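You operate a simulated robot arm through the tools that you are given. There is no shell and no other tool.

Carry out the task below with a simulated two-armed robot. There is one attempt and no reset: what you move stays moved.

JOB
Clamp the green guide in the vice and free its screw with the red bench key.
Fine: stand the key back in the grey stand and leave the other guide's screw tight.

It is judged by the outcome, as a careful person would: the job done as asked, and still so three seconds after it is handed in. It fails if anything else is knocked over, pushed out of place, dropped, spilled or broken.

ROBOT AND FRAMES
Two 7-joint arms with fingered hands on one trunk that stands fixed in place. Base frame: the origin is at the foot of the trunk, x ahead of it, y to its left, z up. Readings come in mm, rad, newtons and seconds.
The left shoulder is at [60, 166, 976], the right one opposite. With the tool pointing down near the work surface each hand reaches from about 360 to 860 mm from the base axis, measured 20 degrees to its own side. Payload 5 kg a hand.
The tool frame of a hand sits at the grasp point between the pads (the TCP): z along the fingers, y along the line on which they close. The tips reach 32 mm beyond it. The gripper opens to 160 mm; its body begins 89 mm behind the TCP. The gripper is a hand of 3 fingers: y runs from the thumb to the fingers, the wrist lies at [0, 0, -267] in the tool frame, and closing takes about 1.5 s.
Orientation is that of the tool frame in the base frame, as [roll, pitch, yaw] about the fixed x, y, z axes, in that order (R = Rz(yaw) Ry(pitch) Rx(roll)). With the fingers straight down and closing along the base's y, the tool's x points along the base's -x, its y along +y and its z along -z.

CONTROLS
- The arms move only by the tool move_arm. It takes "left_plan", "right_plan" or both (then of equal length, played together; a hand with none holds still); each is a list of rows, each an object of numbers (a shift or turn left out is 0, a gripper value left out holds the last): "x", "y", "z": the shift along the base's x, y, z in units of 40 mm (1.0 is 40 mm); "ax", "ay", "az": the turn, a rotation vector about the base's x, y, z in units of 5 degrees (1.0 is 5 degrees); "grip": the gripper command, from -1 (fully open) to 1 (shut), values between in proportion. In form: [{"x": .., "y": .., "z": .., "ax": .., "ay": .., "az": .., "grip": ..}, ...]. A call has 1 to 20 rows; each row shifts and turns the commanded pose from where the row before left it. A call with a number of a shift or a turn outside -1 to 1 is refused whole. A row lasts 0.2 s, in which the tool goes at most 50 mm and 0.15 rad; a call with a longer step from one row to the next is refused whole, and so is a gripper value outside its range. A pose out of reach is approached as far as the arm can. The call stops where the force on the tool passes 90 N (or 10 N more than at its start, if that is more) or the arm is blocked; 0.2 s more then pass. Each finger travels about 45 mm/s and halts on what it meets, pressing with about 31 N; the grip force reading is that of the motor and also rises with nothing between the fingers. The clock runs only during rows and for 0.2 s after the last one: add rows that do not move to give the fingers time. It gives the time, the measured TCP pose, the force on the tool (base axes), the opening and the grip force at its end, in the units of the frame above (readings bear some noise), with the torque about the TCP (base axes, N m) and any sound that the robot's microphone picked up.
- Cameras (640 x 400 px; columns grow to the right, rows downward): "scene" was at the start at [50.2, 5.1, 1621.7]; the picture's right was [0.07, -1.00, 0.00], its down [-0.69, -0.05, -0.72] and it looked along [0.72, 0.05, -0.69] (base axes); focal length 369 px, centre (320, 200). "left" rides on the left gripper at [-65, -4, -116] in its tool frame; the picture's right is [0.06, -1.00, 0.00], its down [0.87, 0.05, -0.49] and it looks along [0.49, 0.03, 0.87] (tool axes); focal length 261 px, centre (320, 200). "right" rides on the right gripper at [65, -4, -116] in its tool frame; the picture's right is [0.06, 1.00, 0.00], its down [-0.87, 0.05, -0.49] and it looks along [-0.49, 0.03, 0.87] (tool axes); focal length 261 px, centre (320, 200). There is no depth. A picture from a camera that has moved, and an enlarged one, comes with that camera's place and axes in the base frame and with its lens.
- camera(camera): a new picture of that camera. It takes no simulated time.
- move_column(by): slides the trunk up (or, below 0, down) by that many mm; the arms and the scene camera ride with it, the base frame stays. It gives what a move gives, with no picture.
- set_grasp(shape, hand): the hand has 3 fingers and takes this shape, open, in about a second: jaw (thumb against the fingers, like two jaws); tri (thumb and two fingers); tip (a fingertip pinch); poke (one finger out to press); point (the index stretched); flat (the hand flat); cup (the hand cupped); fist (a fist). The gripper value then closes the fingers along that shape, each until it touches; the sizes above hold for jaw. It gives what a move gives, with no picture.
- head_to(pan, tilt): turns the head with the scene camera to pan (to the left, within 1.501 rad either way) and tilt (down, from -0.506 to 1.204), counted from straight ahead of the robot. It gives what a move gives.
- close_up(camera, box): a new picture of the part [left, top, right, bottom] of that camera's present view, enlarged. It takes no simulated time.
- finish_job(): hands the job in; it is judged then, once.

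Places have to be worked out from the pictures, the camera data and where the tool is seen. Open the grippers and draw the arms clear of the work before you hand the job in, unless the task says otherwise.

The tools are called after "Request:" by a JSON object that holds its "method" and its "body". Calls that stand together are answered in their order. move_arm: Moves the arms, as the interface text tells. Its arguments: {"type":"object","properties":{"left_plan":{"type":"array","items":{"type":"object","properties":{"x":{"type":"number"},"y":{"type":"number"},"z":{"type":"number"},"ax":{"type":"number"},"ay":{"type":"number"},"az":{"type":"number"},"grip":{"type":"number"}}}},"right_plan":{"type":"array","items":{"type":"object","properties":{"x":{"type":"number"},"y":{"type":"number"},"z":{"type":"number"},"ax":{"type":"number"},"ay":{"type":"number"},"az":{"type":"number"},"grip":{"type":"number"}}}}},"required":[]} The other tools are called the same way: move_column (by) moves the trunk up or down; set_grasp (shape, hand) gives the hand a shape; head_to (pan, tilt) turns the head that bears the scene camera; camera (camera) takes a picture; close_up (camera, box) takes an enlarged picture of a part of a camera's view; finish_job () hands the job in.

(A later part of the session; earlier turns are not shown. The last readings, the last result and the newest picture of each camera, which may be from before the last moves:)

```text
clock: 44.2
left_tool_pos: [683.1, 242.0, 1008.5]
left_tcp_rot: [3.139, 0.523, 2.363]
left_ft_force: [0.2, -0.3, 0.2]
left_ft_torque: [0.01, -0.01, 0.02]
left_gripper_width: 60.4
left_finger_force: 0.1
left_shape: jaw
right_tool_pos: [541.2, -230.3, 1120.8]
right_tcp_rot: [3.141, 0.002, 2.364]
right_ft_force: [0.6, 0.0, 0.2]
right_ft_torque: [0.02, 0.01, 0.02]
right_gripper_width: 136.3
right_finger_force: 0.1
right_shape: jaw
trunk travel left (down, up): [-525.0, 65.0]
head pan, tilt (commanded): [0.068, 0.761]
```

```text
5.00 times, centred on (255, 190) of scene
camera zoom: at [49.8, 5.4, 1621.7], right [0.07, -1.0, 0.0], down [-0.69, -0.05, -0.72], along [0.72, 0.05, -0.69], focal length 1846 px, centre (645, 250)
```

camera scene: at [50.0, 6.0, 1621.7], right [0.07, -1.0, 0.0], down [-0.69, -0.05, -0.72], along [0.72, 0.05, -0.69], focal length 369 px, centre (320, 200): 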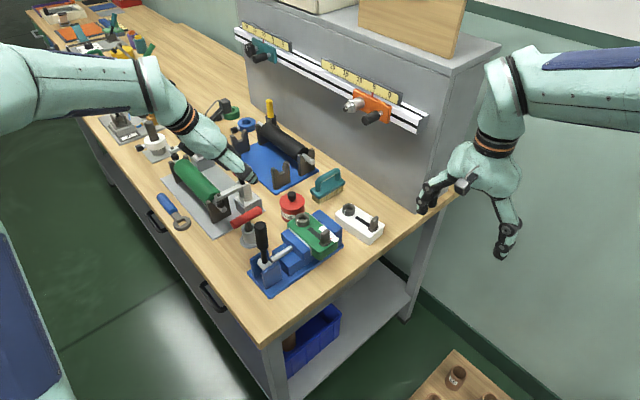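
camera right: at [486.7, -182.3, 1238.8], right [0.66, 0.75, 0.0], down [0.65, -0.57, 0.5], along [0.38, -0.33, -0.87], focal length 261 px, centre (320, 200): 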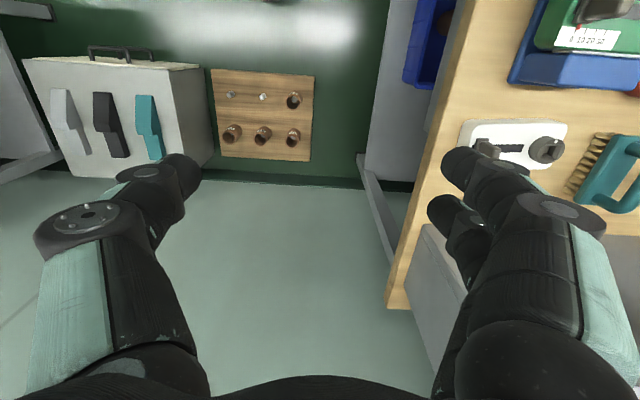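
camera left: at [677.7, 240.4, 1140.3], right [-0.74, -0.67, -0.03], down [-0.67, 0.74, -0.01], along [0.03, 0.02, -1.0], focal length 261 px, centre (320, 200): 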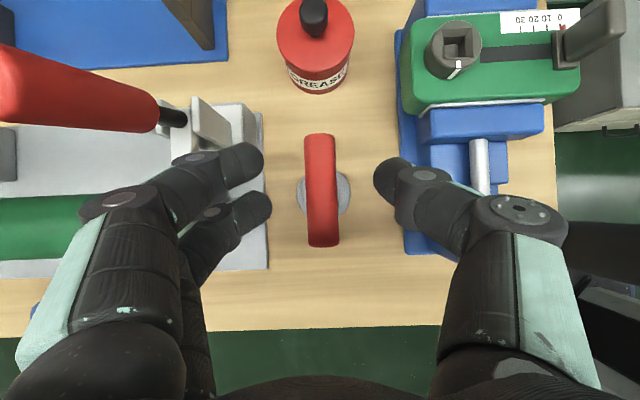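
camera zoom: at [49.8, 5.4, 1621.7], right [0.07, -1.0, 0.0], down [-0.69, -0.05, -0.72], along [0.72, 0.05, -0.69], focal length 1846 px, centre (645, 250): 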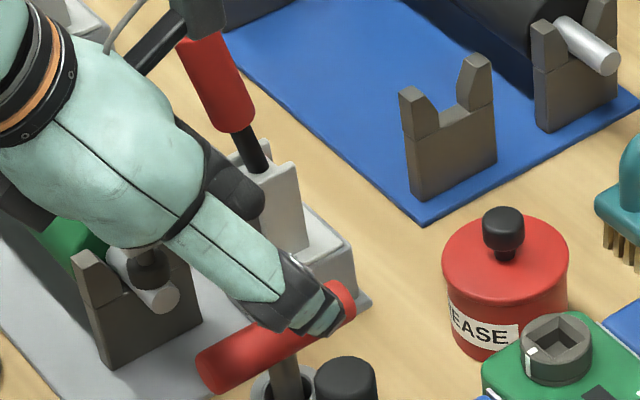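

Clearances look adequate: post and handle at n′≥33, fingers at n′≤25. I'll descend the last 65 mm to the T-bar's height.

Request:
{"method": "move_arm", "body": {"left_plan": [{"z": -0.5}, {"z": -0.5}, {"z": -0.4}, {"z": -0.22}, {}]}}

Request:
{"method": "camera", "body": {"camera": "left"}}

Request:
{"method": "close_up", "body": {"camera": "scene", "box": [200, 150, 300, 250]}}

```text
clock: 45.4
left_tool_pos: [685.5, 242.2, 942.3]
left_tcp_rot: [3.14, 0.523, 2.362]
left_ft_force: [0.1, -0.6, -0.1]
left_ft_torque: [-0.04, 0.0, -0.01]
left_gripper_width: 60.7
left_finger_force: 0.0
left_shape: jaw
right_tool_pos: [542.0, -228.4, 1120.8]
right_tcp_rot: [-3.141, 0.002, 2.363]
right_ft_force: [0.0, 0.7, -0.8]
right_ft_torque: [-0.01, 0.01, -0.04]
right_gripper_width: 135.9
right_finger_force: 0.0
right_shape: jaw
trunk travel left (down, up): [-525.0, 65.0]
head pan, tilt (commanded): [0.068, 0.761]
```

```text
taken
camera left: at [678.6, 240.4, 1074.5], right [-0.74, -0.67, -0.03], down [-0.67, 0.74, -0.01], along [0.03, 0.01, -1.0], focal length 261 px, centre (320, 200)
```

left: 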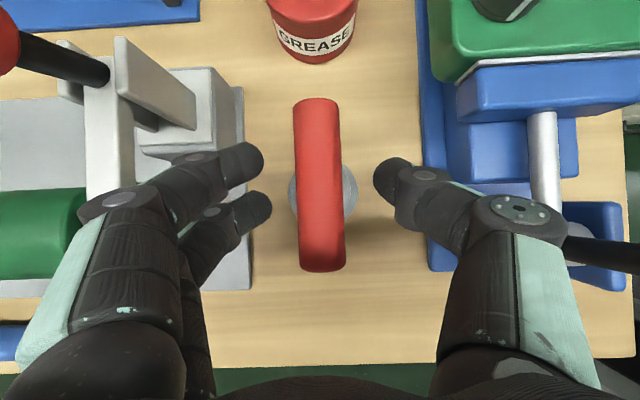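

```text
4.00 times, centred on (250, 200) of scene
camera zoom: at [50.2, 5.7, 1621.7], right [0.07, -1.0, 0.0], down [-0.69, -0.05, -0.72], along [0.72, 0.05, -0.69], focal length 1477 px, centre (600, 200)
```

zoom: 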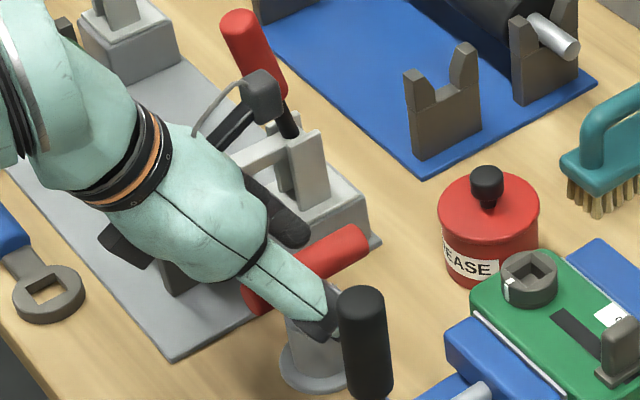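

The T-bar is centred between the thumb and fingers and nothing is touching. I'll close the grip on it.

Request:
{"method": "move_arm", "body": {"left_plan": [{"grip": 0.6}, {"grip": 1}, {"grip": 1}, {"grip": 1}, {"grip": 1}, {"grip": 1}]}}

Request:
{"method": "camera", "body": {"camera": "left"}}

```text
clock: 46.8
left_tool_pos: [683.5, 242.5, 941.3]
left_tcp_rot: [-3.141, 0.523, 2.364]
left_ft_force: [-1.2, 0.5, -1.1]
left_ft_torque: [0.07, 0.14, 0.01]
left_gripper_width: 8.1
left_finger_force: 31.2
left_shape: jaw
right_tool_pos: [541.3, -228.7, 1120.0]
right_tcp_rot: [-3.141, 0.003, 2.364]
right_ft_force: [-0.3, 0.3, -0.2]
right_ft_torque: [-0.01, 0.01, 0.02]
right_gripper_width: 135.9
right_finger_force: 0.0
right_shape: jaw
trunk travel left (down, up): [-525.0, 65.0]
head pan, tilt (commanded): [0.068, 0.761]
```

```text
taken
camera left: at [678.5, 240.8, 1074.4], right [-0.74, -0.67, -0.03], down [-0.67, 0.74, -0.01], along [0.03, 0.01, -1.0], focal length 261 px, centre (320, 200)
```

left: 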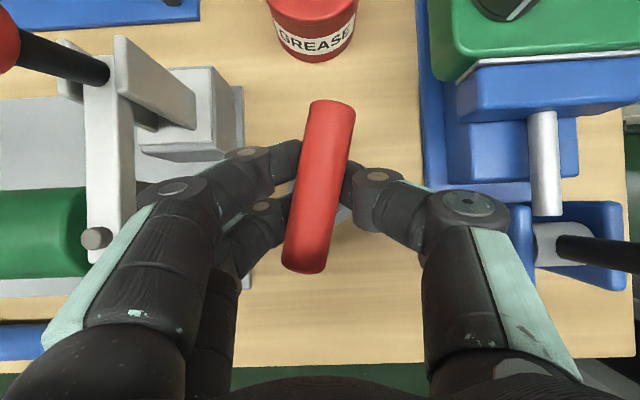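

The grip closed, and the T-bar rotated about 11° in the stand as it did; that can be corrected by yaw. I'll lift slowly and check how the key hangs.

Request:
{"method": "move_arm", "body": {"left_plan": [{"z": 0.25}, {"z": 0.4}, {"z": 0.4}, {"z": 0.4}, {"z": 0.4}, {}]}}

Request:
{"method": "camera", "body": {"camera": "left"}}

Request:
{"method": "close_up", "body": {"camera": "scene", "box": [200, 130, 320, 250]}}

```text
clock: 48.2
left_tool_pos: [683.0, 242.2, 1016.2]
left_tcp_rot: [-3.141, 0.523, 2.365]
left_ft_force: [0.6, -0.4, -1.3]
left_ft_torque: [0.0, -0.01, -0.01]
left_gripper_width: 8.1
left_finger_force: 30.8
left_shape: jaw
right_tool_pos: [541.8, -228.7, 1120.2]
right_tcp_rot: [3.141, 0.005, 2.363]
right_ft_force: [-0.1, 0.2, 0.1]
right_ft_torque: [-0.01, 0.03, 0.0]
right_gripper_width: 135.9
right_finger_force: 0.1
right_shape: jaw
trunk travel left (down, up): [-525.0, 65.0]
head pan, tilt (commanded): [0.068, 0.761]
```

```text
taken
camera left: at [678.0, 240.7, 1149.3], right [-0.74, -0.67, -0.03], down [-0.67, 0.74, -0.01], along [0.03, 0.01, -1.0], focal length 261 px, centre (320, 200)
```

left: 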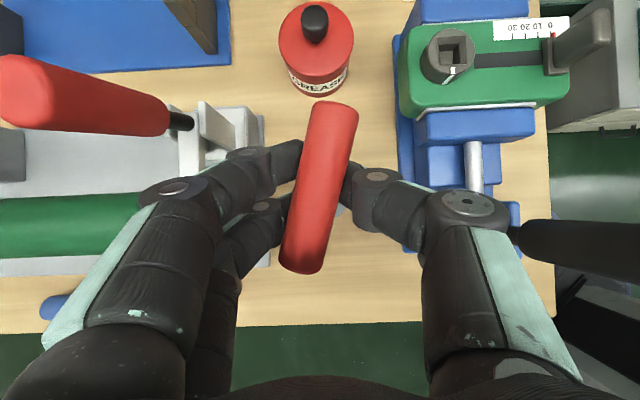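

```text
3.33 times, centred on (260, 190) of scene
camera zoom: at [50.6, 5.9, 1621.6], right [0.07, -1.0, 0.0], down [-0.69, -0.05, -0.72], along [0.72, 0.05, -0.69], focal length 1231 px, centre (520, 233)
```

zoom: 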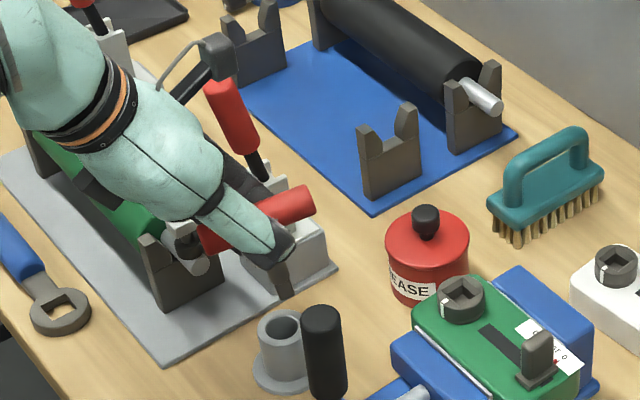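

The key is out of the stand and held. I'll rotate and tilt the right hand into an observing pose to the right of the vice, so I can watch the insertion from the side.

Request:
{"method": "move_arm", "body": {"right_plan": [{"x": 0.013, "y": 0.252, "z": -0.08, "az": 1.0}, {"x": 0.013, "y": 0.252, "z": -0.08, "az": 1.0}, {"x": 0.013, "y": 0.252, "z": -0.08, "az": 1.0}, {"x": 0.013, "y": 0.252, "z": -0.08, "az": 1.0}, {"x": 0.013, "y": 0.252, "z": -0.08, "az": 1.0}, {"x": 0.013, "y": 0.252, "z": -0.08, "az": 1.0}, {"x": 0.013, "y": 0.252, "z": -0.08, "az": 1.0}, {"x": 0.013, "y": 0.252, "z": -0.08, "az": 1.0}, {"x": 0.013, "y": 0.252, "z": -0.08, "az": 1.0}, {"x": 0.013, "y": 0.252, "z": -0.08, "az": 1.0}, {"x": 0.013, "y": 0.252, "z": -0.08, "az": 1.0}, {"x": 0.013, "y": 0.252, "z": -0.08, "az": 1.0}, {"x": 0.013, "y": 0.252, "z": -0.08, "az": 1.0}, {"x": 0.013, "y": 0.252, "z": -0.08, "az": 1.0}, {"x": 0.013, "y": 0.252, "z": -0.08, "az": 1.0}, {"x": 0.013, "y": 0.252, "z": -0.08, "az": 1.0}, {"x": 0.013, "y": 0.252, "z": -0.08, "az": 1.0}, {"x": 0.013, "y": 0.252, "z": -0.08, "az": 1.0}, {}]}}

Request:
{"method": "camera", "body": {"camera": "right"}}

Request:
{"method": "camera", "body": {"camera": "scene"}}

```text
clock: 52.2
left_tool_pos: [684.3, 241.4, 1017.5]
left_tcp_rot: [3.14, 0.523, 2.364]
left_ft_force: [0.7, 0.2, -1.7]
left_ft_torque: [0.0, 0.02, 0.01]
left_gripper_width: 7.9
left_finger_force: 30.8
left_shape: jaw
right_tool_pos: [548.8, -46.3, 1063.0]
right_tcp_rot: [3.14, 0.003, -2.347]
right_ft_force: [0.3, 0.3, 0.1]
right_ft_torque: [0.01, -0.01, 0.0]
right_gripper_width: 135.9
right_finger_force: 0.1
right_shape: jaw
trunk travel left (down, up): [-525.0, 65.0]
head pan, tilt (commanded): [0.068, 0.761]
```

```text
taken
camera right: at [506.2, -97.1, 1178.0], right [-0.76, 0.66, 0.0], down [0.57, 0.66, 0.49], along [0.32, 0.37, -0.87], focal length 261 px, centre (320, 200)
```

right: 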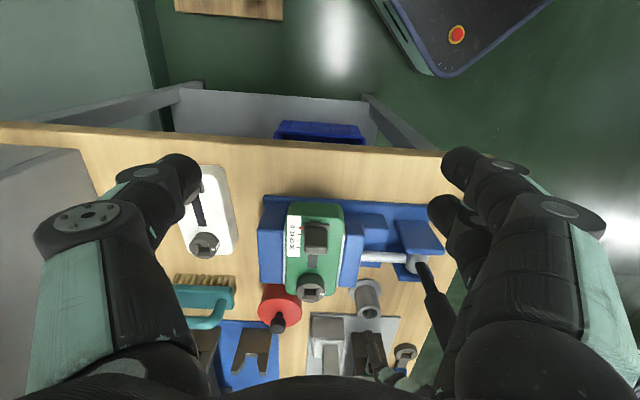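

```text
taken
camera scene: at [50.3, 5.7, 1621.7], right [0.07, -1.0, 0.0], down [-0.69, -0.05, -0.72], along [0.72, 0.05, -0.69], focal length 369 px, centre (320, 200)
```

scene: 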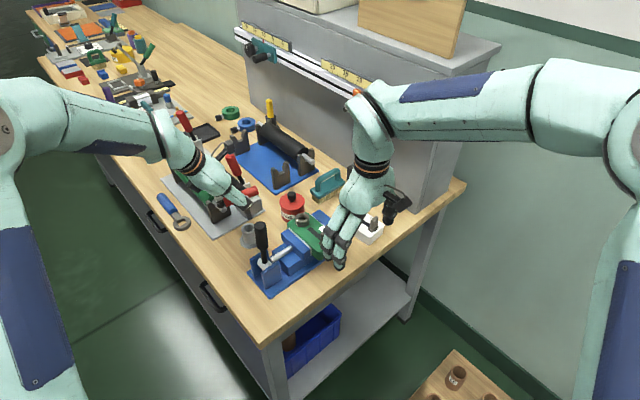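

The view is good but steep. I'll tilt the right hand 30° so its camera looks more sideways at the socket.

Request:
{"method": "move_arm", "body": {"right_plan": [{"ax": 0.857, "ay": -0.84}, {"ax": 0.857, "ay": -0.84}, {"ax": 0.857, "ay": -0.84}, {"ax": 0.857, "ay": -0.84}, {"ax": 0.857, "ay": -0.84}, {}]}}

Request:
{"method": "camera", "body": {"camera": "right"}}

Request:
{"method": "close_up", "body": {"camera": "right", "box": [220, 80, 420, 220]}}

```text
clock: 53.6
left_tool_pos: [684.0, 243.4, 1016.7]
left_tcp_rot: [3.141, 0.525, 2.366]
left_ft_force: [-0.3, -0.2, -1.4]
left_ft_torque: [0.01, 0.01, -0.01]
left_gripper_width: 8.0
left_finger_force: 31.0
left_shape: jaw
right_tool_pos: [550.6, -47.9, 1061.2]
right_tcp_rot: [3.14, 0.526, -2.349]
right_ft_force: [-0.7, -0.8, 0.2]
right_ft_torque: [0.0, 0.02, 0.0]
right_gripper_width: 135.9
right_finger_force: 0.0
right_shape: jaw
trunk travel left (down, up): [-525.0, 65.0]
head pan, tilt (commanded): [0.068, 0.761]
```

```text
taken
camera right: at [472.4, -131.9, 1129.6], right [-0.75, 0.66, -0.03], down [0.32, 0.4, 0.86], along [0.58, 0.64, -0.51], focal length 261 px, centre (320, 200)
```

right: 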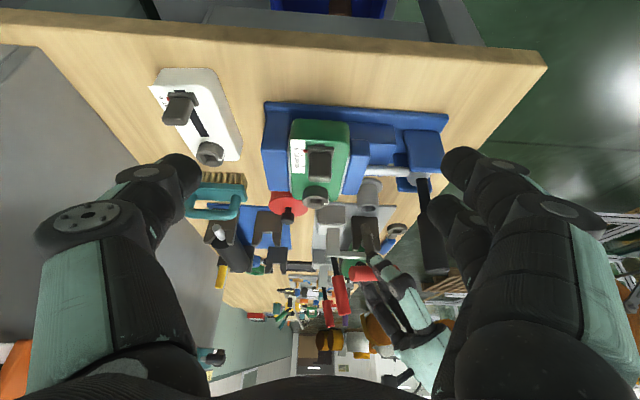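

```text
2.86 times, centred on (320, 150) of right
camera zoom: at [472.4, -131.9, 1129.6], right [-0.75, 0.66, -0.03], down [0.32, 0.4, 0.86], along [0.58, 0.64, -0.51], focal length 745 px, centre (320, 343)
```

zoom: 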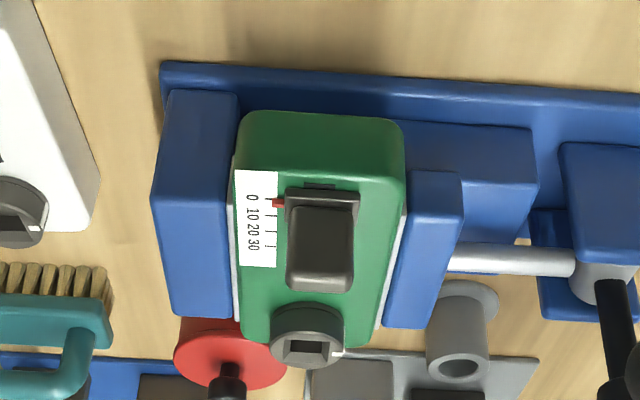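

Both jaw plates are flush against the guide. I'll zoom on the key in the left hand from this side to check whether it hangs vertically.

Request:
{"method": "close_up", "body": {"camera": "right", "box": [310, 200, 450, 340]}}

Request:
{"method": "close_up", "body": {"camera": "left", "box": [240, 80, 400, 300]}}

Request:
{"method": "close_up", "body": {"camera": "scene", "box": [215, 150, 295, 230]}}

```text
2.86 times, centred on (380, 270) of right
camera zoom: at [472.4, -131.9, 1129.6], right [-0.75, 0.66, -0.03], down [0.32, 0.4, 0.86], along [0.58, 0.64, -0.51], focal length 745 px, centre (149, 0)
```

zoom: 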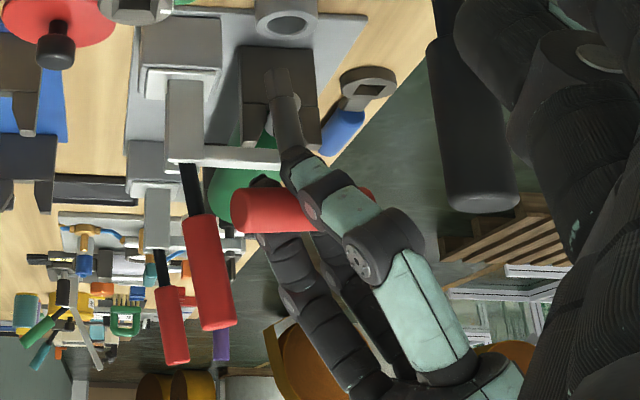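

```text
1.82 times, centred on (320, 190) of left
camera zoom: at [678.0, 240.8, 1149.1], right [-0.74, -0.67, -0.03], down [-0.67, 0.74, -0.01], along [0.03, 0.01, -1.0], focal length 474 px, centre (320, 218)
```

zoom: 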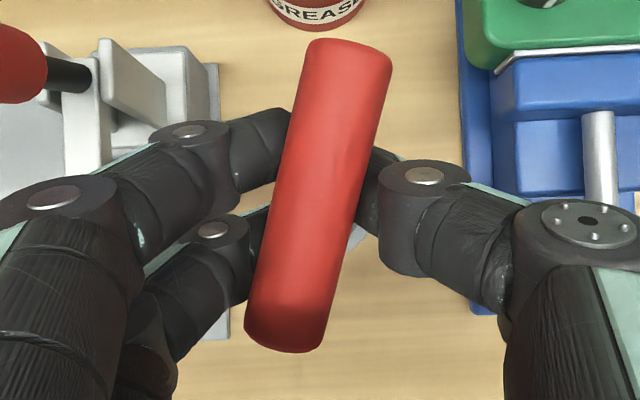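

```text
5.00 times, centred on (255, 190) of scene
camera zoom: at [50.5, 6.1, 1621.7], right [0.07, -1.0, 0.0], down [-0.69, -0.05, -0.72], along [0.72, 0.05, -0.69], focal length 1846 px, centre (645, 250)
```

zoom: 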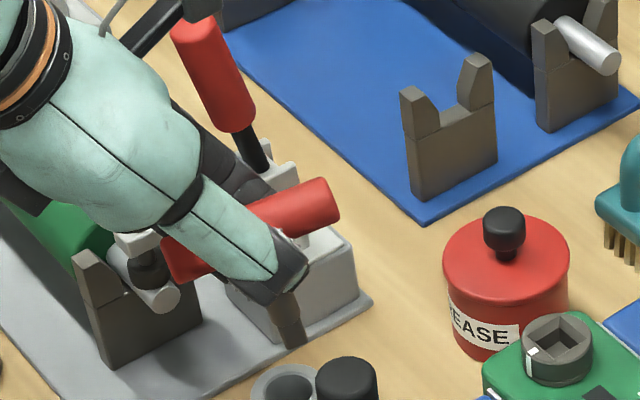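

The key hangs with about a 7° lean (tip toward the fixed-jaw side) and its bar is yawed to about −60°. I'll zoom in on its square tip to judge its orientation relative to the bar.

Request:
{"method": "close_up", "body": {"camera": "right", "box": [350, 215, 410, 290]}}

Request:
{"method": "close_up", "body": {"camera": "scene", "box": [235, 175, 275, 215]}}

```text
5.33 times, centred on (380, 252) of right
camera zoom: at [472.4, -131.9, 1129.6], right [-0.75, 0.66, -0.03], down [0.32, 0.4, 0.86], along [0.58, 0.64, -0.51], focal length 1390 px, centre (0, -80)
```

zoom: 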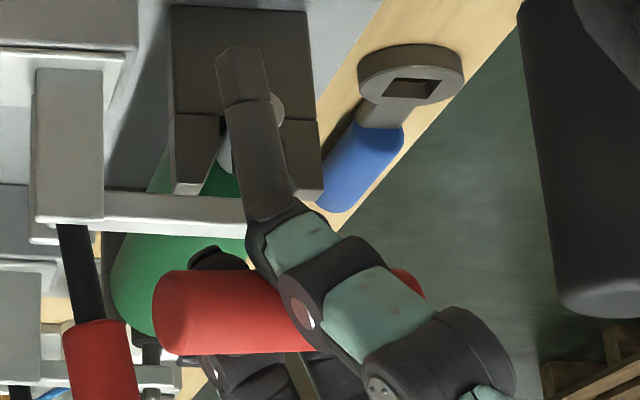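

```text
10.00 times, centred on (255, 195) of scene
camera zoom: at [50.5, 6.1, 1621.7], right [0.07, -1.0, 0.0], down [-0.69, -0.05, -0.72], along [0.72, 0.05, -0.69], focal length 3692 px, centre (970, 250)
```

zoom: 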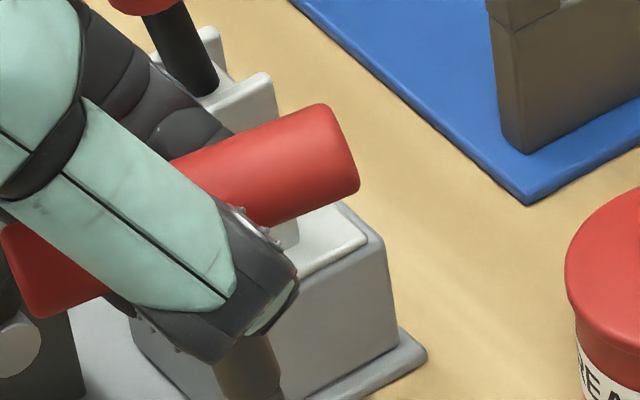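

I'll zoom further onto the tip to see its faces clearly.

Request:
{"method": "close_up", "body": {"camera": "right", "box": [366, 222, 386, 242]}}

Request:
{"method": "close_up", "body": {"camera": "right", "box": [355, 217, 405, 287]}}

```text
16.00 times, centred on (376, 232) of right
camera zoom: at [472.4, -131.9, 1129.6], right [-0.75, 0.66, -0.03], down [0.32, 0.4, 0.86], along [0.58, 0.64, -0.51], focal length 4170 px, centre (-576, -312)
```

zoom: 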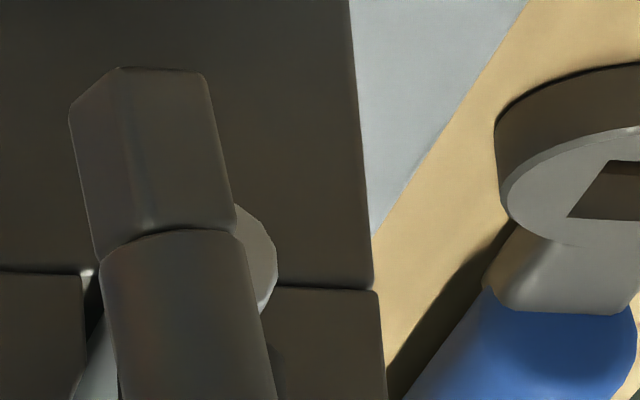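

```text
5.71 times, centred on (380, 252) of right
camera zoom: at [472.4, -131.9, 1129.6], right [-0.75, 0.66, -0.03], down [0.32, 0.4, 0.86], along [0.58, 0.64, -0.51], focal length 1489 px, centre (-23, -97)
```

zoom: 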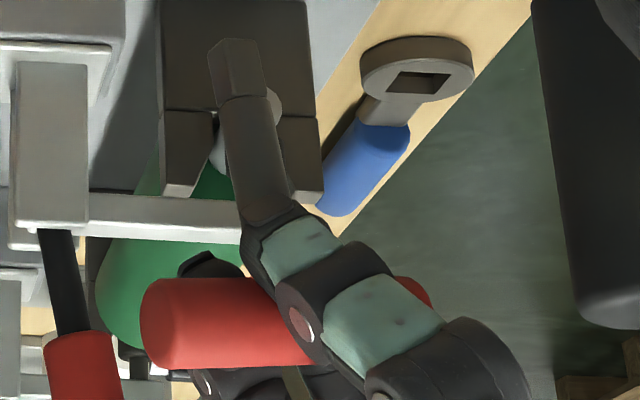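

The square tip is aligned with the T-bar. I'll raise the key, remove the 7° lean, yaw it +15.5° to match the socket, and carry it over the guide.

Request:
{"method": "move_arm", "body": {"left_plan": [{"z": 0.5}, {"z": 0.5, "ax": 0.504, "ay": 0.514}, {"z": 0.5, "ax": 0.504, "ay": 0.514}, {"y": -0.6, "az": 0.5}, {"y": -0.75, "az": 0.6, "x": -0.01}, {"y": -0.75, "az": 0.6, "x": -0.01}, {"y": -0.75, "az": 0.6, "x": -0.01}, {"y": -0.6, "az": 0.6, "x": -0.01}, {"y": -0.25, "az": 0.2, "x": -0.01}, {}]}}

Request:
{"method": "camera", "body": {"camera": "left"}}

Request:
{"method": "camera", "body": {"camera": "right"}}

Request:
{"method": "camera", "body": {"camera": "scene"}}

```text
clock: 55.8
left_tool_pos: [682.4, 93.8, 1076.0]
left_tcp_rot: [3.14, 0.399, 2.637]
left_ft_force: [0.5, -0.2, -2.4]
left_ft_torque: [0.03, 0.0, -0.01]
left_gripper_width: 8.0
left_finger_force: 31.4
left_shape: jaw
right_tool_pos: [550.2, -47.5, 1062.2]
right_tcp_rot: [3.141, 0.524, -2.349]
right_ft_force: [-0.8, -0.6, 0.5]
right_ft_torque: [-0.03, 0.0, 0.02]
right_gripper_width: 136.0
right_finger_force: 0.0
right_shape: jaw
trunk travel left (down, up): [-525.0, 65.0]
head pan, tilt (commanded): [0.068, 0.761]
```

```text
taken
camera left: at [692.1, 83.3, 1207.8], right [-0.53, -0.85, -0.03], down [-0.84, 0.53, 0.12], along [-0.09, 0.08, -0.99], focal length 261 px, centre (320, 200)
```

left: 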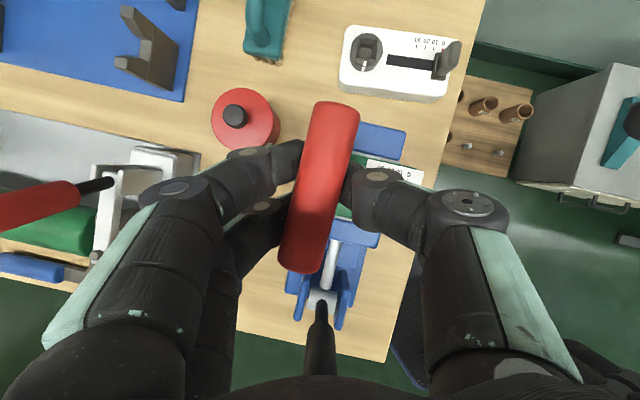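

```text
taken
camera right: at [472.3, -132.2, 1129.6], right [-0.75, 0.66, -0.03], down [0.32, 0.4, 0.86], along [0.58, 0.64, -0.51], focal length 261 px, centre (320, 200)
```

right: 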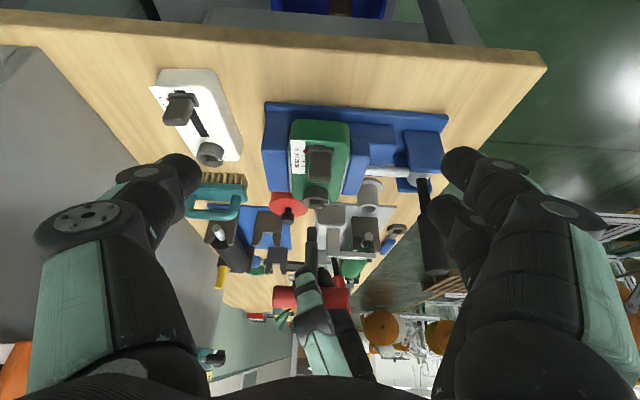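

```text
taken
camera scene: at [50.4, 5.7, 1621.7], right [0.07, -1.0, 0.0], down [-0.69, -0.05, -0.72], along [0.72, 0.05, -0.69], focal length 369 px, centre (320, 200)
```

scene: 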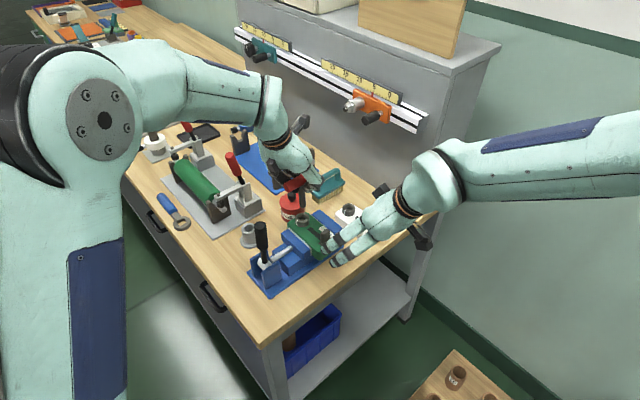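

The key is over the guide. I'll zoom in with the right and scene cameras on the key tip and socket to align them.

Request:
{"method": "close_up", "body": {"camera": "right", "box": [265, 150, 375, 320]}}

Request:
{"method": "close_up", "body": {"camera": "scene", "box": [260, 160, 340, 240]}}

Request:
{"method": "close_up", "body": {"camera": "left", "box": [260, 90, 420, 290]}}

```text
2.35 times, centred on (320, 235) of right
camera zoom: at [472.3, -132.2, 1129.6], right [-0.75, 0.66, -0.03], down [0.32, 0.4, 0.86], along [0.58, 0.64, -0.51], focal length 613 px, centre (320, 118)
```

zoom: 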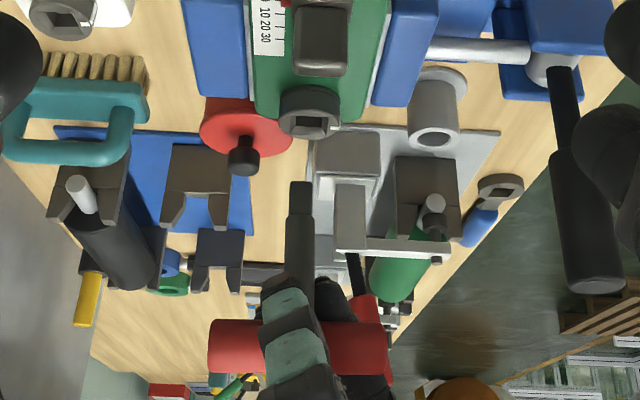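

```text
5.00 times, centred on (300, 200) of scene
camera zoom: at [50.4, 5.7, 1621.7], right [0.07, -1.0, 0.0], down [-0.69, -0.05, -0.72], along [0.72, 0.05, -0.69], focal length 1846 px, centre (420, 200)
```

zoom: 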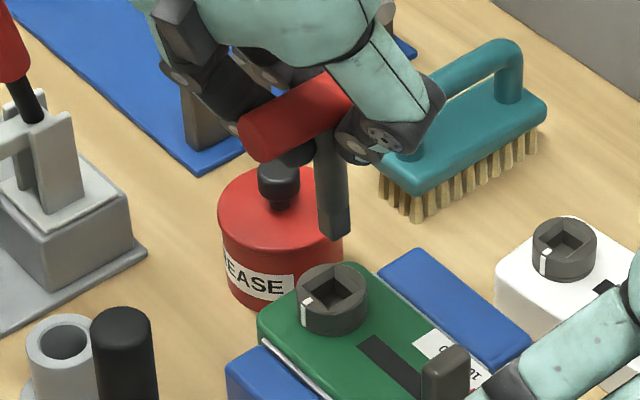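

```text
2.00 times, centred on (340, 190) of left
camera zoom: at [692.1, 83.3, 1207.8], right [-0.53, -0.85, -0.03], down [-0.84, 0.53, 0.12], along [-0.09, 0.08, -0.99], focal length 521 px, centre (280, 220)
```

zoom: 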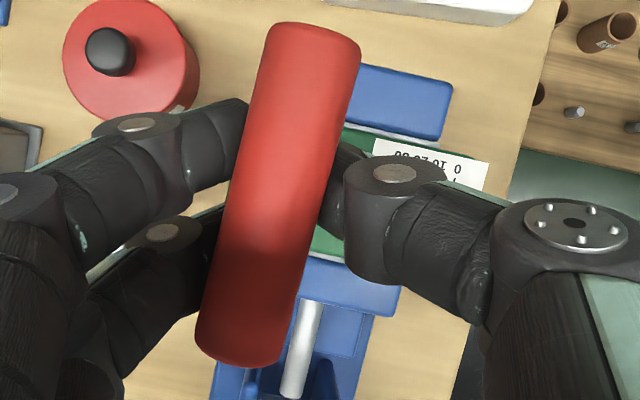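

The tip is at about (690,91,990), and the socket at about (686.5,92.5,949). I'll shift by (−3.7,+1.7) and lower to just above the socket.

Request:
{"method": "move_arm", "body": {"left_plan": [{"x": -0.09, "y": 0.043}, {"z": -0.3}, {"z": -0.3}, {"z": -0.25}, {}]}}

Request:
{"method": "close_up", "body": {"camera": "right", "box": [275, 150, 365, 290]}}

Request:
{"method": "close_up", "body": {"camera": "scene", "box": [270, 180, 330, 240]}}

```text
clock: 57.0
left_tool_pos: [679.2, 94.4, 1043.0]
left_tcp_rot: [3.14, 0.397, 2.634]
left_ft_force: [0.2, -0.4, -3.0]
left_ft_torque: [-0.01, 0.03, 0.03]
left_gripper_width: 8.0
left_finger_force: 31.0
left_shape: jaw
right_tool_pos: [549.2, -47.2, 1062.9]
right_tcp_rot: [3.139, 0.525, -2.349]
right_ft_force: [0.2, 0.4, -0.7]
right_ft_torque: [-0.01, -0.02, 0.0]
right_gripper_width: 136.2
right_finger_force: 0.2
right_shape: jaw
trunk travel left (down, up): [-525.0, 65.0]
head pan, tilt (commanded): [0.068, 0.761]
```

```text
2.86 times, centred on (320, 220) of right
camera zoom: at [472.2, -132.3, 1129.6], right [-0.75, 0.66, -0.03], down [0.32, 0.4, 0.86], along [0.58, 0.64, -0.51], focal length 745 px, centre (320, 143)
```

zoom: 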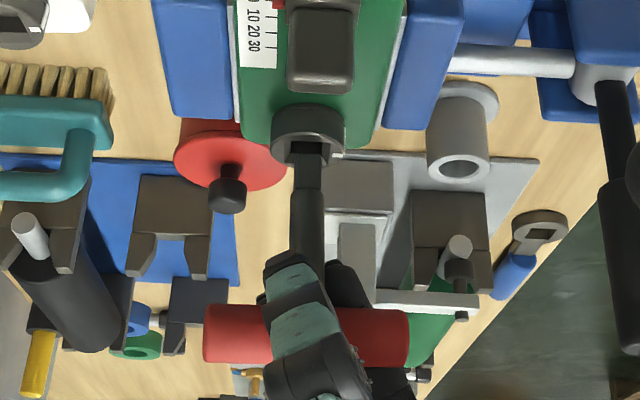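

```text
6.67 times, centred on (300, 210) of scene
camera zoom: at [50.2, 5.7, 1621.7], right [0.07, -1.0, 0.0], down [-0.69, -0.05, -0.72], along [0.72, 0.05, -0.69], focal length 2461 px, centre (453, 133)
```

zoom: 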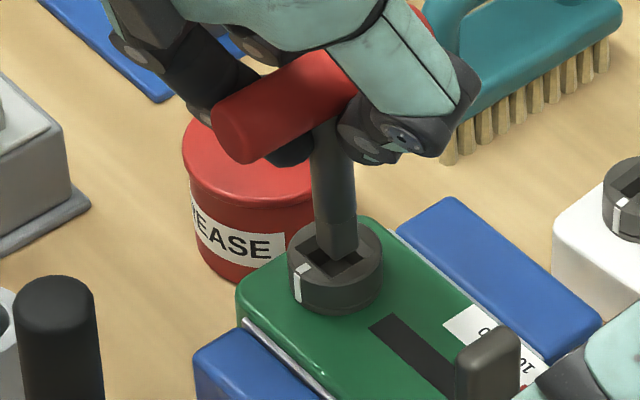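

The tip is right over the socket opening in both views. I'll lower gently in small steps, watching the force.

Request:
{"method": "move_arm", "body": {"left_plan": [{"z": -0.1}, {"z": -0.1}, {"z": -0.1}, {}]}}

Request:
{"method": "close_up", "body": {"camera": "scene", "box": [270, 180, 330, 240]}}

Request:
{"method": "close_up", "body": {"camera": "right", "box": [275, 150, 365, 290]}}

```text
clock: 58.0
left_tool_pos: [678.4, 94.5, 1030.2]
left_tcp_rot: [3.14, 0.398, 2.637]
left_ft_force: [1.2, 0.1, -0.9]
left_ft_torque: [0.05, -0.01, 0.02]
left_gripper_width: 7.9
left_finger_force: 31.2
left_shape: jaw
right_tool_pos: [549.7, -47.0, 1062.1]
right_tcp_rot: [3.139, 0.525, -2.349]
right_ft_force: [0.3, 0.7, 0.1]
right_ft_torque: [-0.01, 0.04, -0.03]
right_gripper_width: 136.0
right_finger_force: 0.1
right_shape: jaw
trunk travel left (down, up): [-525.0, 65.0]
head pan, tilt (commanded): [0.068, 0.761]
```

```text
6.67 times, centred on (300, 210) of scene
camera zoom: at [50.3, 5.7, 1621.7], right [0.07, -1.0, 0.0], down [-0.69, -0.05, -0.72], along [0.72, 0.05, -0.69], focal length 2461 px, centre (453, 133)
```

zoom: 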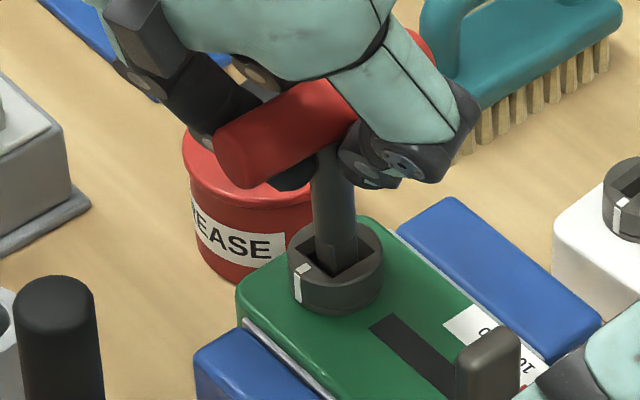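

```text
2.86 times, centred on (320, 220) of right
camera zoom: at [472.3, -132.3, 1129.6], right [-0.75, 0.66, -0.03], down [0.32, 0.4, 0.86], along [0.58, 0.64, -0.51], focal length 745 px, centre (320, 143)
```

zoom: 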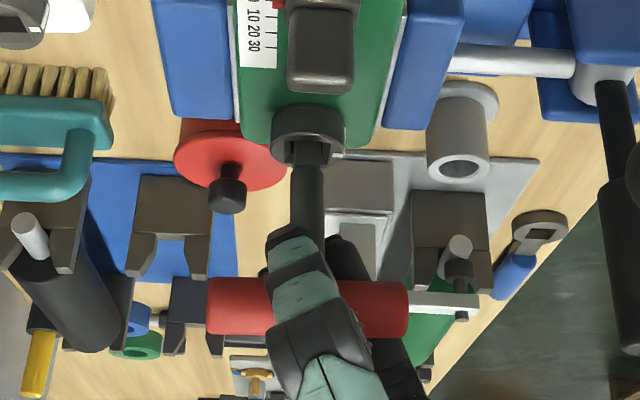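

The tip is entering the socket with almost no resistance. I'll continue down in small steps.

Request:
{"method": "move_arm", "body": {"left_plan": [{"z": -0.08}, {"z": -0.08}, {}]}}

Request:
{"method": "close_up", "body": {"camera": "scene", "box": [270, 180, 330, 240]}}

```text
clock: 58.8
left_tool_pos: [678.5, 96.8, 1024.6]
left_tcp_rot: [3.138, 0.397, 2.633]
left_ft_force: [-0.5, 0.6, 0.8]
left_ft_torque: [0.02, -0.01, 0.03]
left_gripper_width: 7.9
left_finger_force: 30.9
left_shape: jaw
right_tool_pos: [550.1, -46.4, 1061.8]
right_tcp_rot: [3.14, 0.527, -2.35]
right_ft_force: [0.2, 0.8, 0.3]
right_ft_torque: [0.0, 0.0, 0.05]
right_gripper_width: 136.0
right_finger_force: 0.1
right_shape: jaw
trunk travel left (down, up): [-525.0, 65.0]
head pan, tilt (commanded): [0.068, 0.761]
```

```text
6.67 times, centred on (300, 210) of scene
camera zoom: at [50.3, 5.7, 1621.7], right [0.07, -1.0, 0.0], down [-0.69, -0.05, -0.72], along [0.72, 0.05, -0.69], focal length 2461 px, centre (453, 133)
```

zoom: 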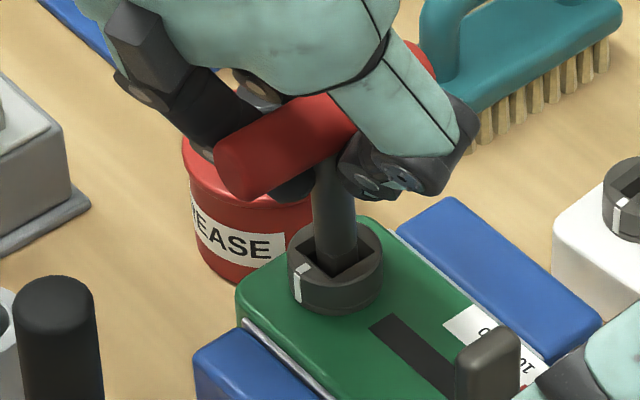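

I'll check the insertion state from the right and left cameras before pushing further.

Request:
{"method": "close_up", "body": {"camera": "right", "box": [290, 165, 350, 235]}}

Request:
{"method": "close_up", "body": {"camera": "left", "box": [240, 80, 420, 290]}}

Request:
{"method": "close_up", "body": {"camera": "scene", "box": [285, 200, 315, 230]}}

```text
5.71 times, centred on (320, 200) of right
camera zoom: at [472.3, -132.3, 1129.7], right [-0.75, 0.66, -0.03], down [0.32, 0.4, 0.86], along [0.58, 0.64, -0.51], focal length 1489 px, centre (320, 200)
```

zoom: 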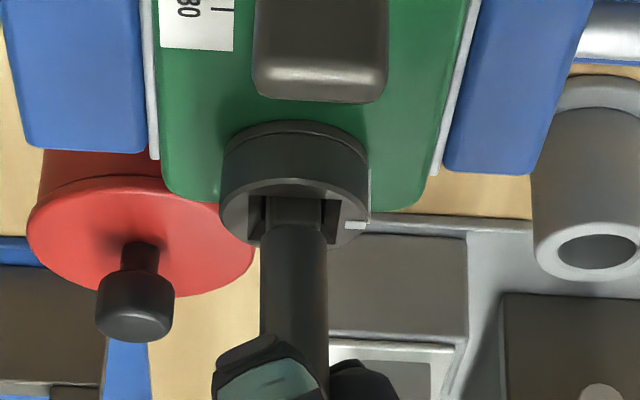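

```text
1.90 times, centred on (330, 185) of left
camera zoom: at [688.5, 84.9, 1155.8], right [-0.53, -0.84, -0.03], down [-0.84, 0.53, 0.12], along [-0.08, 0.08, -0.99], focal length 496 px, centre (301, 229)
```

zoom: 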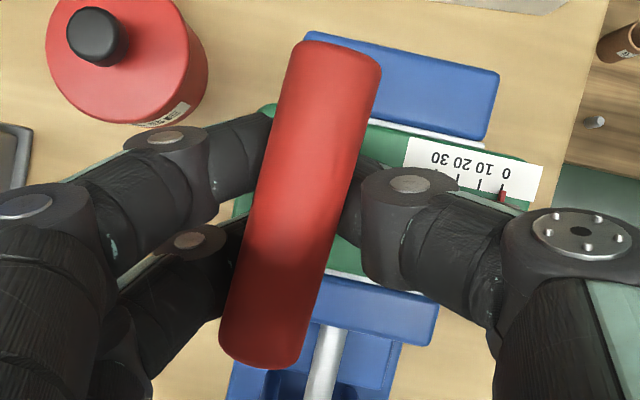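

```text
13.33 times, centred on (300, 215) of scene
camera zoom: at [50.3, 5.7, 1621.7], right [0.07, -1.0, 0.0], down [-0.69, -0.05, -0.72], along [0.72, 0.05, -0.69], focal length 4922 px, centre (587, 0)
```

zoom: 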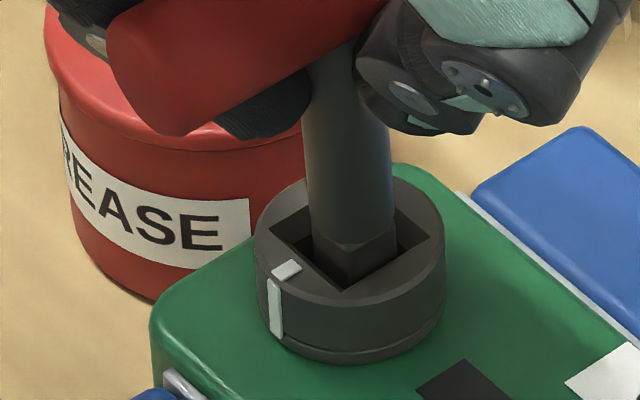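

The square tip is inside the funnel of the socket and oriented the same way as the hole. I'll keep lowering until it seats.

Request:
{"method": "move_arm", "body": {"left_plan": [{"z": -0.08}, {"z": -0.08}, {}]}}

Request:
{"method": "close_up", "body": {"camera": "scene", "box": [285, 200, 315, 230]}}

```text
clock: 59.6
left_tool_pos: [678.5, 95.3, 1019.7]
left_tcp_rot: [3.14, 0.404, 2.634]
left_ft_force: [-1.1, 2.0, 26.7]
left_ft_torque: [0.17, -0.02, 0.11]
left_gripper_width: 9.7
left_finger_force: 30.9
left_shape: jaw
right_tool_pos: [549.1, -47.7, 1063.2]
right_tcp_rot: [3.14, 0.525, -2.349]
right_ft_force: [-0.4, 0.3, -0.5]
right_ft_torque: [0.01, -0.02, 0.02]
right_gripper_width: 135.8
right_finger_force: 0.1
right_shape: jaw
trunk travel left (down, up): [-525.0, 65.0]
head pan, tilt (commanded): [0.068, 0.761]
```

```text
13.33 times, centred on (300, 215) of scene
camera zoom: at [47.9, 5.6, 1622.0], right [0.07, -1.0, 0.0], down [-0.69, -0.05, -0.73], along [0.72, 0.05, -0.69], focal length 4922 px, centre (587, 0)
```

zoom: 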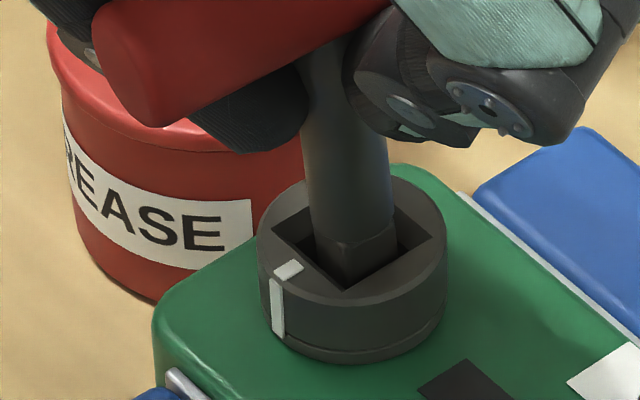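

The key has bottomed out in the socket at 27 N. I'll ease the downward force, then turn it 20° counter-clockwise about the key axis and see whether the screw's white mark follows.

Request:
{"method": "move_arm", "body": {"left_plan": [{"z": 0.06}, {"x": -0.006, "y": -0.018, "az": 1.0}, {"x": -0.004, "y": -0.018, "az": 1.0}, {"x": -0.002, "y": -0.018, "az": 1.0}, {"x": 0.0, "y": -0.018, "az": 1.0}, {}]}}

Request:
{"method": "close_up", "body": {"camera": "scene", "box": [285, 200, 315, 230]}}

Request:
{"method": "close_up", "body": {"camera": "left", "box": [240, 80, 420, 290]}}

Request:
{"method": "close_up", "body": {"camera": "right", "box": [290, 165, 350, 235]}}

```text
clock: 61.0
left_tool_pos: [677.0, 93.2, 1020.9]
left_tcp_rot: [3.139, 0.398, 2.986]
left_ft_force: [-2.9, -1.2, 12.6]
left_ft_torque: [0.02, 0.12, 0.0]
left_gripper_width: 9.5
left_finger_force: 31.0
left_shape: jaw
right_tool_pos: [549.6, -47.1, 1062.8]
right_tcp_rot: [3.138, 0.525, -2.349]
right_ft_force: [-0.3, -0.5, -0.2]
right_ft_torque: [0.02, -0.02, 0.01]
right_gripper_width: 136.0
right_finger_force: 0.2
right_shape: jaw
trunk travel left (down, up): [-525.0, 65.0]
head pan, tilt (commanded): [0.068, 0.761]
```

```text
13.33 times, centred on (300, 215) of scene
camera zoom: at [48.8, 5.7, 1621.7], right [0.07, -1.0, 0.0], down [-0.69, -0.05, -0.73], along [0.72, 0.05, -0.69], focal length 4922 px, centre (587, 0)
```

zoom: 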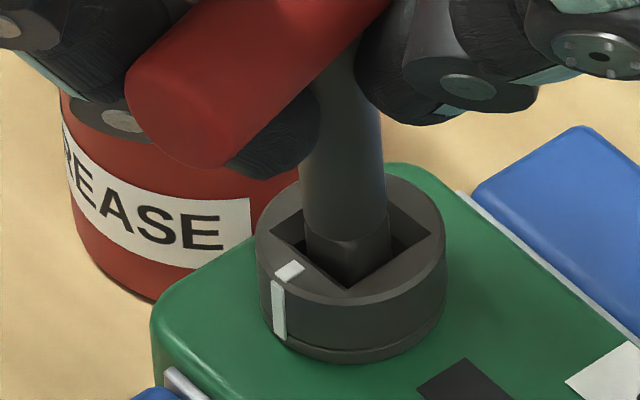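

```text
1.90 times, centred on (330, 185) of left
camera zoom: at [690.0, 86.5, 1152.0], right [-0.21, -0.98, -0.03], down [-0.97, 0.21, 0.12], along [-0.11, 0.05, -0.99], focal length 496 px, centre (301, 229)
```

zoom: 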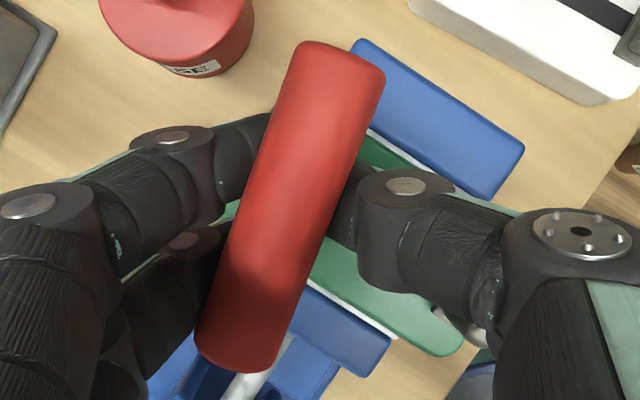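

```text
5.71 times, centred on (320, 200) of right
camera zoom: at [471.3, -132.3, 1130.0], right [-0.75, 0.66, -0.03], down [0.32, 0.4, 0.86], along [0.58, 0.64, -0.51], focal length 1489 px, centre (320, 200)
```

zoom: 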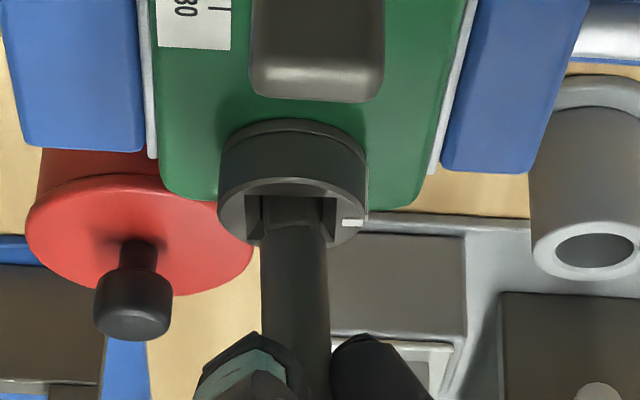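

The key turned about 16° freely without moving the screw, which is play in the socket. I'll keep turning counter-clockwise and watch for the square to catch.

Request:
{"method": "move_arm", "body": {"left_plan": [{"x": 0.001, "y": -0.018, "az": 1.0}, {"x": 0.003, "y": -0.018, "az": 1.0}, {"x": 0.004, "y": -0.018, "az": 1.0}, {"x": 0.006, "y": -0.018, "az": 1.0}, {}]}}

Request:
{"method": "close_up", "body": {"camera": "scene", "box": [285, 200, 315, 230]}}

Request:
{"method": "close_up", "body": {"camera": "left", "box": [240, 80, 420, 290]}}

Request:
{"method": "close_up", "body": {"camera": "right", "box": [290, 165, 350, 235]}}

```text
clock: 62.2
left_tool_pos: [678.3, 89.7, 1020.4]
left_tcp_rot: [3.14, 0.399, -2.948]
left_ft_force: [-3.6, -3.2, 6.4]
left_ft_torque: [-0.19, 0.17, -0.06]
left_gripper_width: 9.3
left_finger_force: 31.4
left_shape: jaw
right_tool_pos: [550.6, -47.0, 1062.6]
right_tcp_rot: [3.139, 0.527, -2.351]
right_ft_force: [0.1, 0.9, 0.2]
right_ft_torque: [-0.02, -0.02, -0.01]
right_gripper_width: 136.1
right_finger_force: 0.0
right_shape: jaw
trunk travel left (down, up): [-525.0, 65.0]
head pan, tilt (commanded): [0.068, 0.761]
```

```text
13.33 times, centred on (300, 215) of scene
camera zoom: at [49.4, 5.3, 1621.7], right [0.07, -1.0, 0.0], down [-0.69, -0.05, -0.72], along [0.72, 0.05, -0.69], focal length 4922 px, centre (587, 0)
```

zoom: 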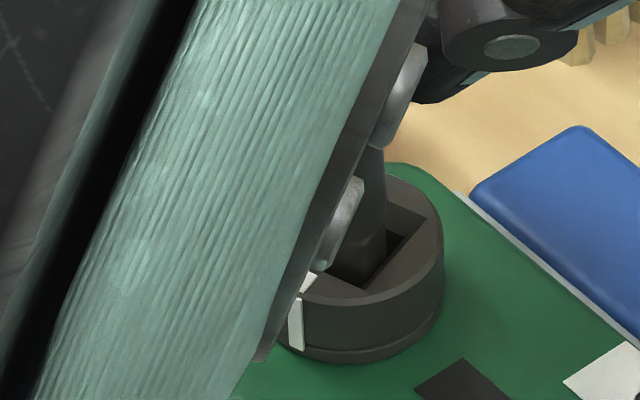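

```text
1.90 times, centred on (330, 185) of left
camera zoom: at [692.4, 88.9, 1152.1], right [0.14, -0.99, -0.03], down [-0.98, -0.14, 0.12], along [-0.12, 0.01, -0.99], focal length 496 px, centre (301, 229)
```

zoom: 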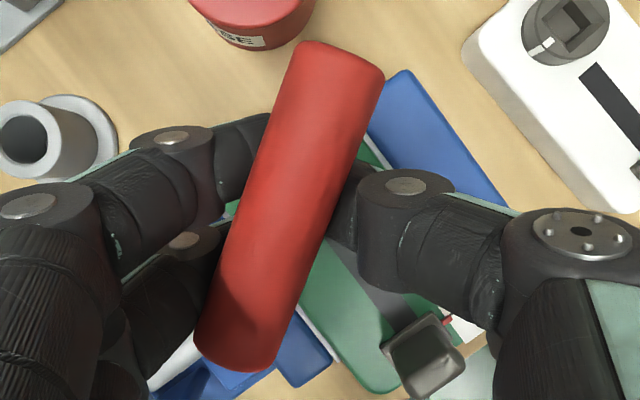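

```text
5.71 times, centred on (320, 200) of right
camera zoom: at [471.7, -132.5, 1129.9], right [-0.75, 0.66, -0.03], down [0.32, 0.4, 0.86], along [0.58, 0.64, -0.51], focal length 1489 px, centre (320, 200)
```

zoom: 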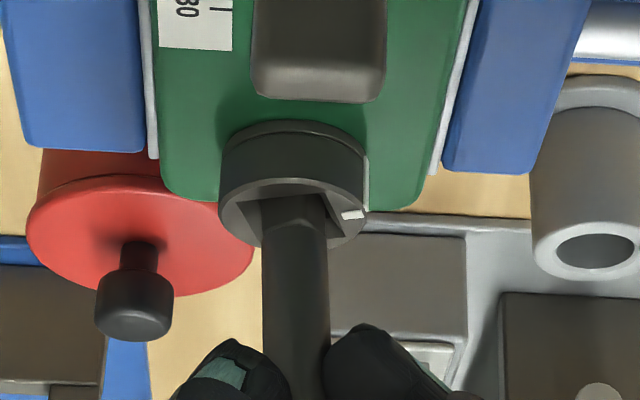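

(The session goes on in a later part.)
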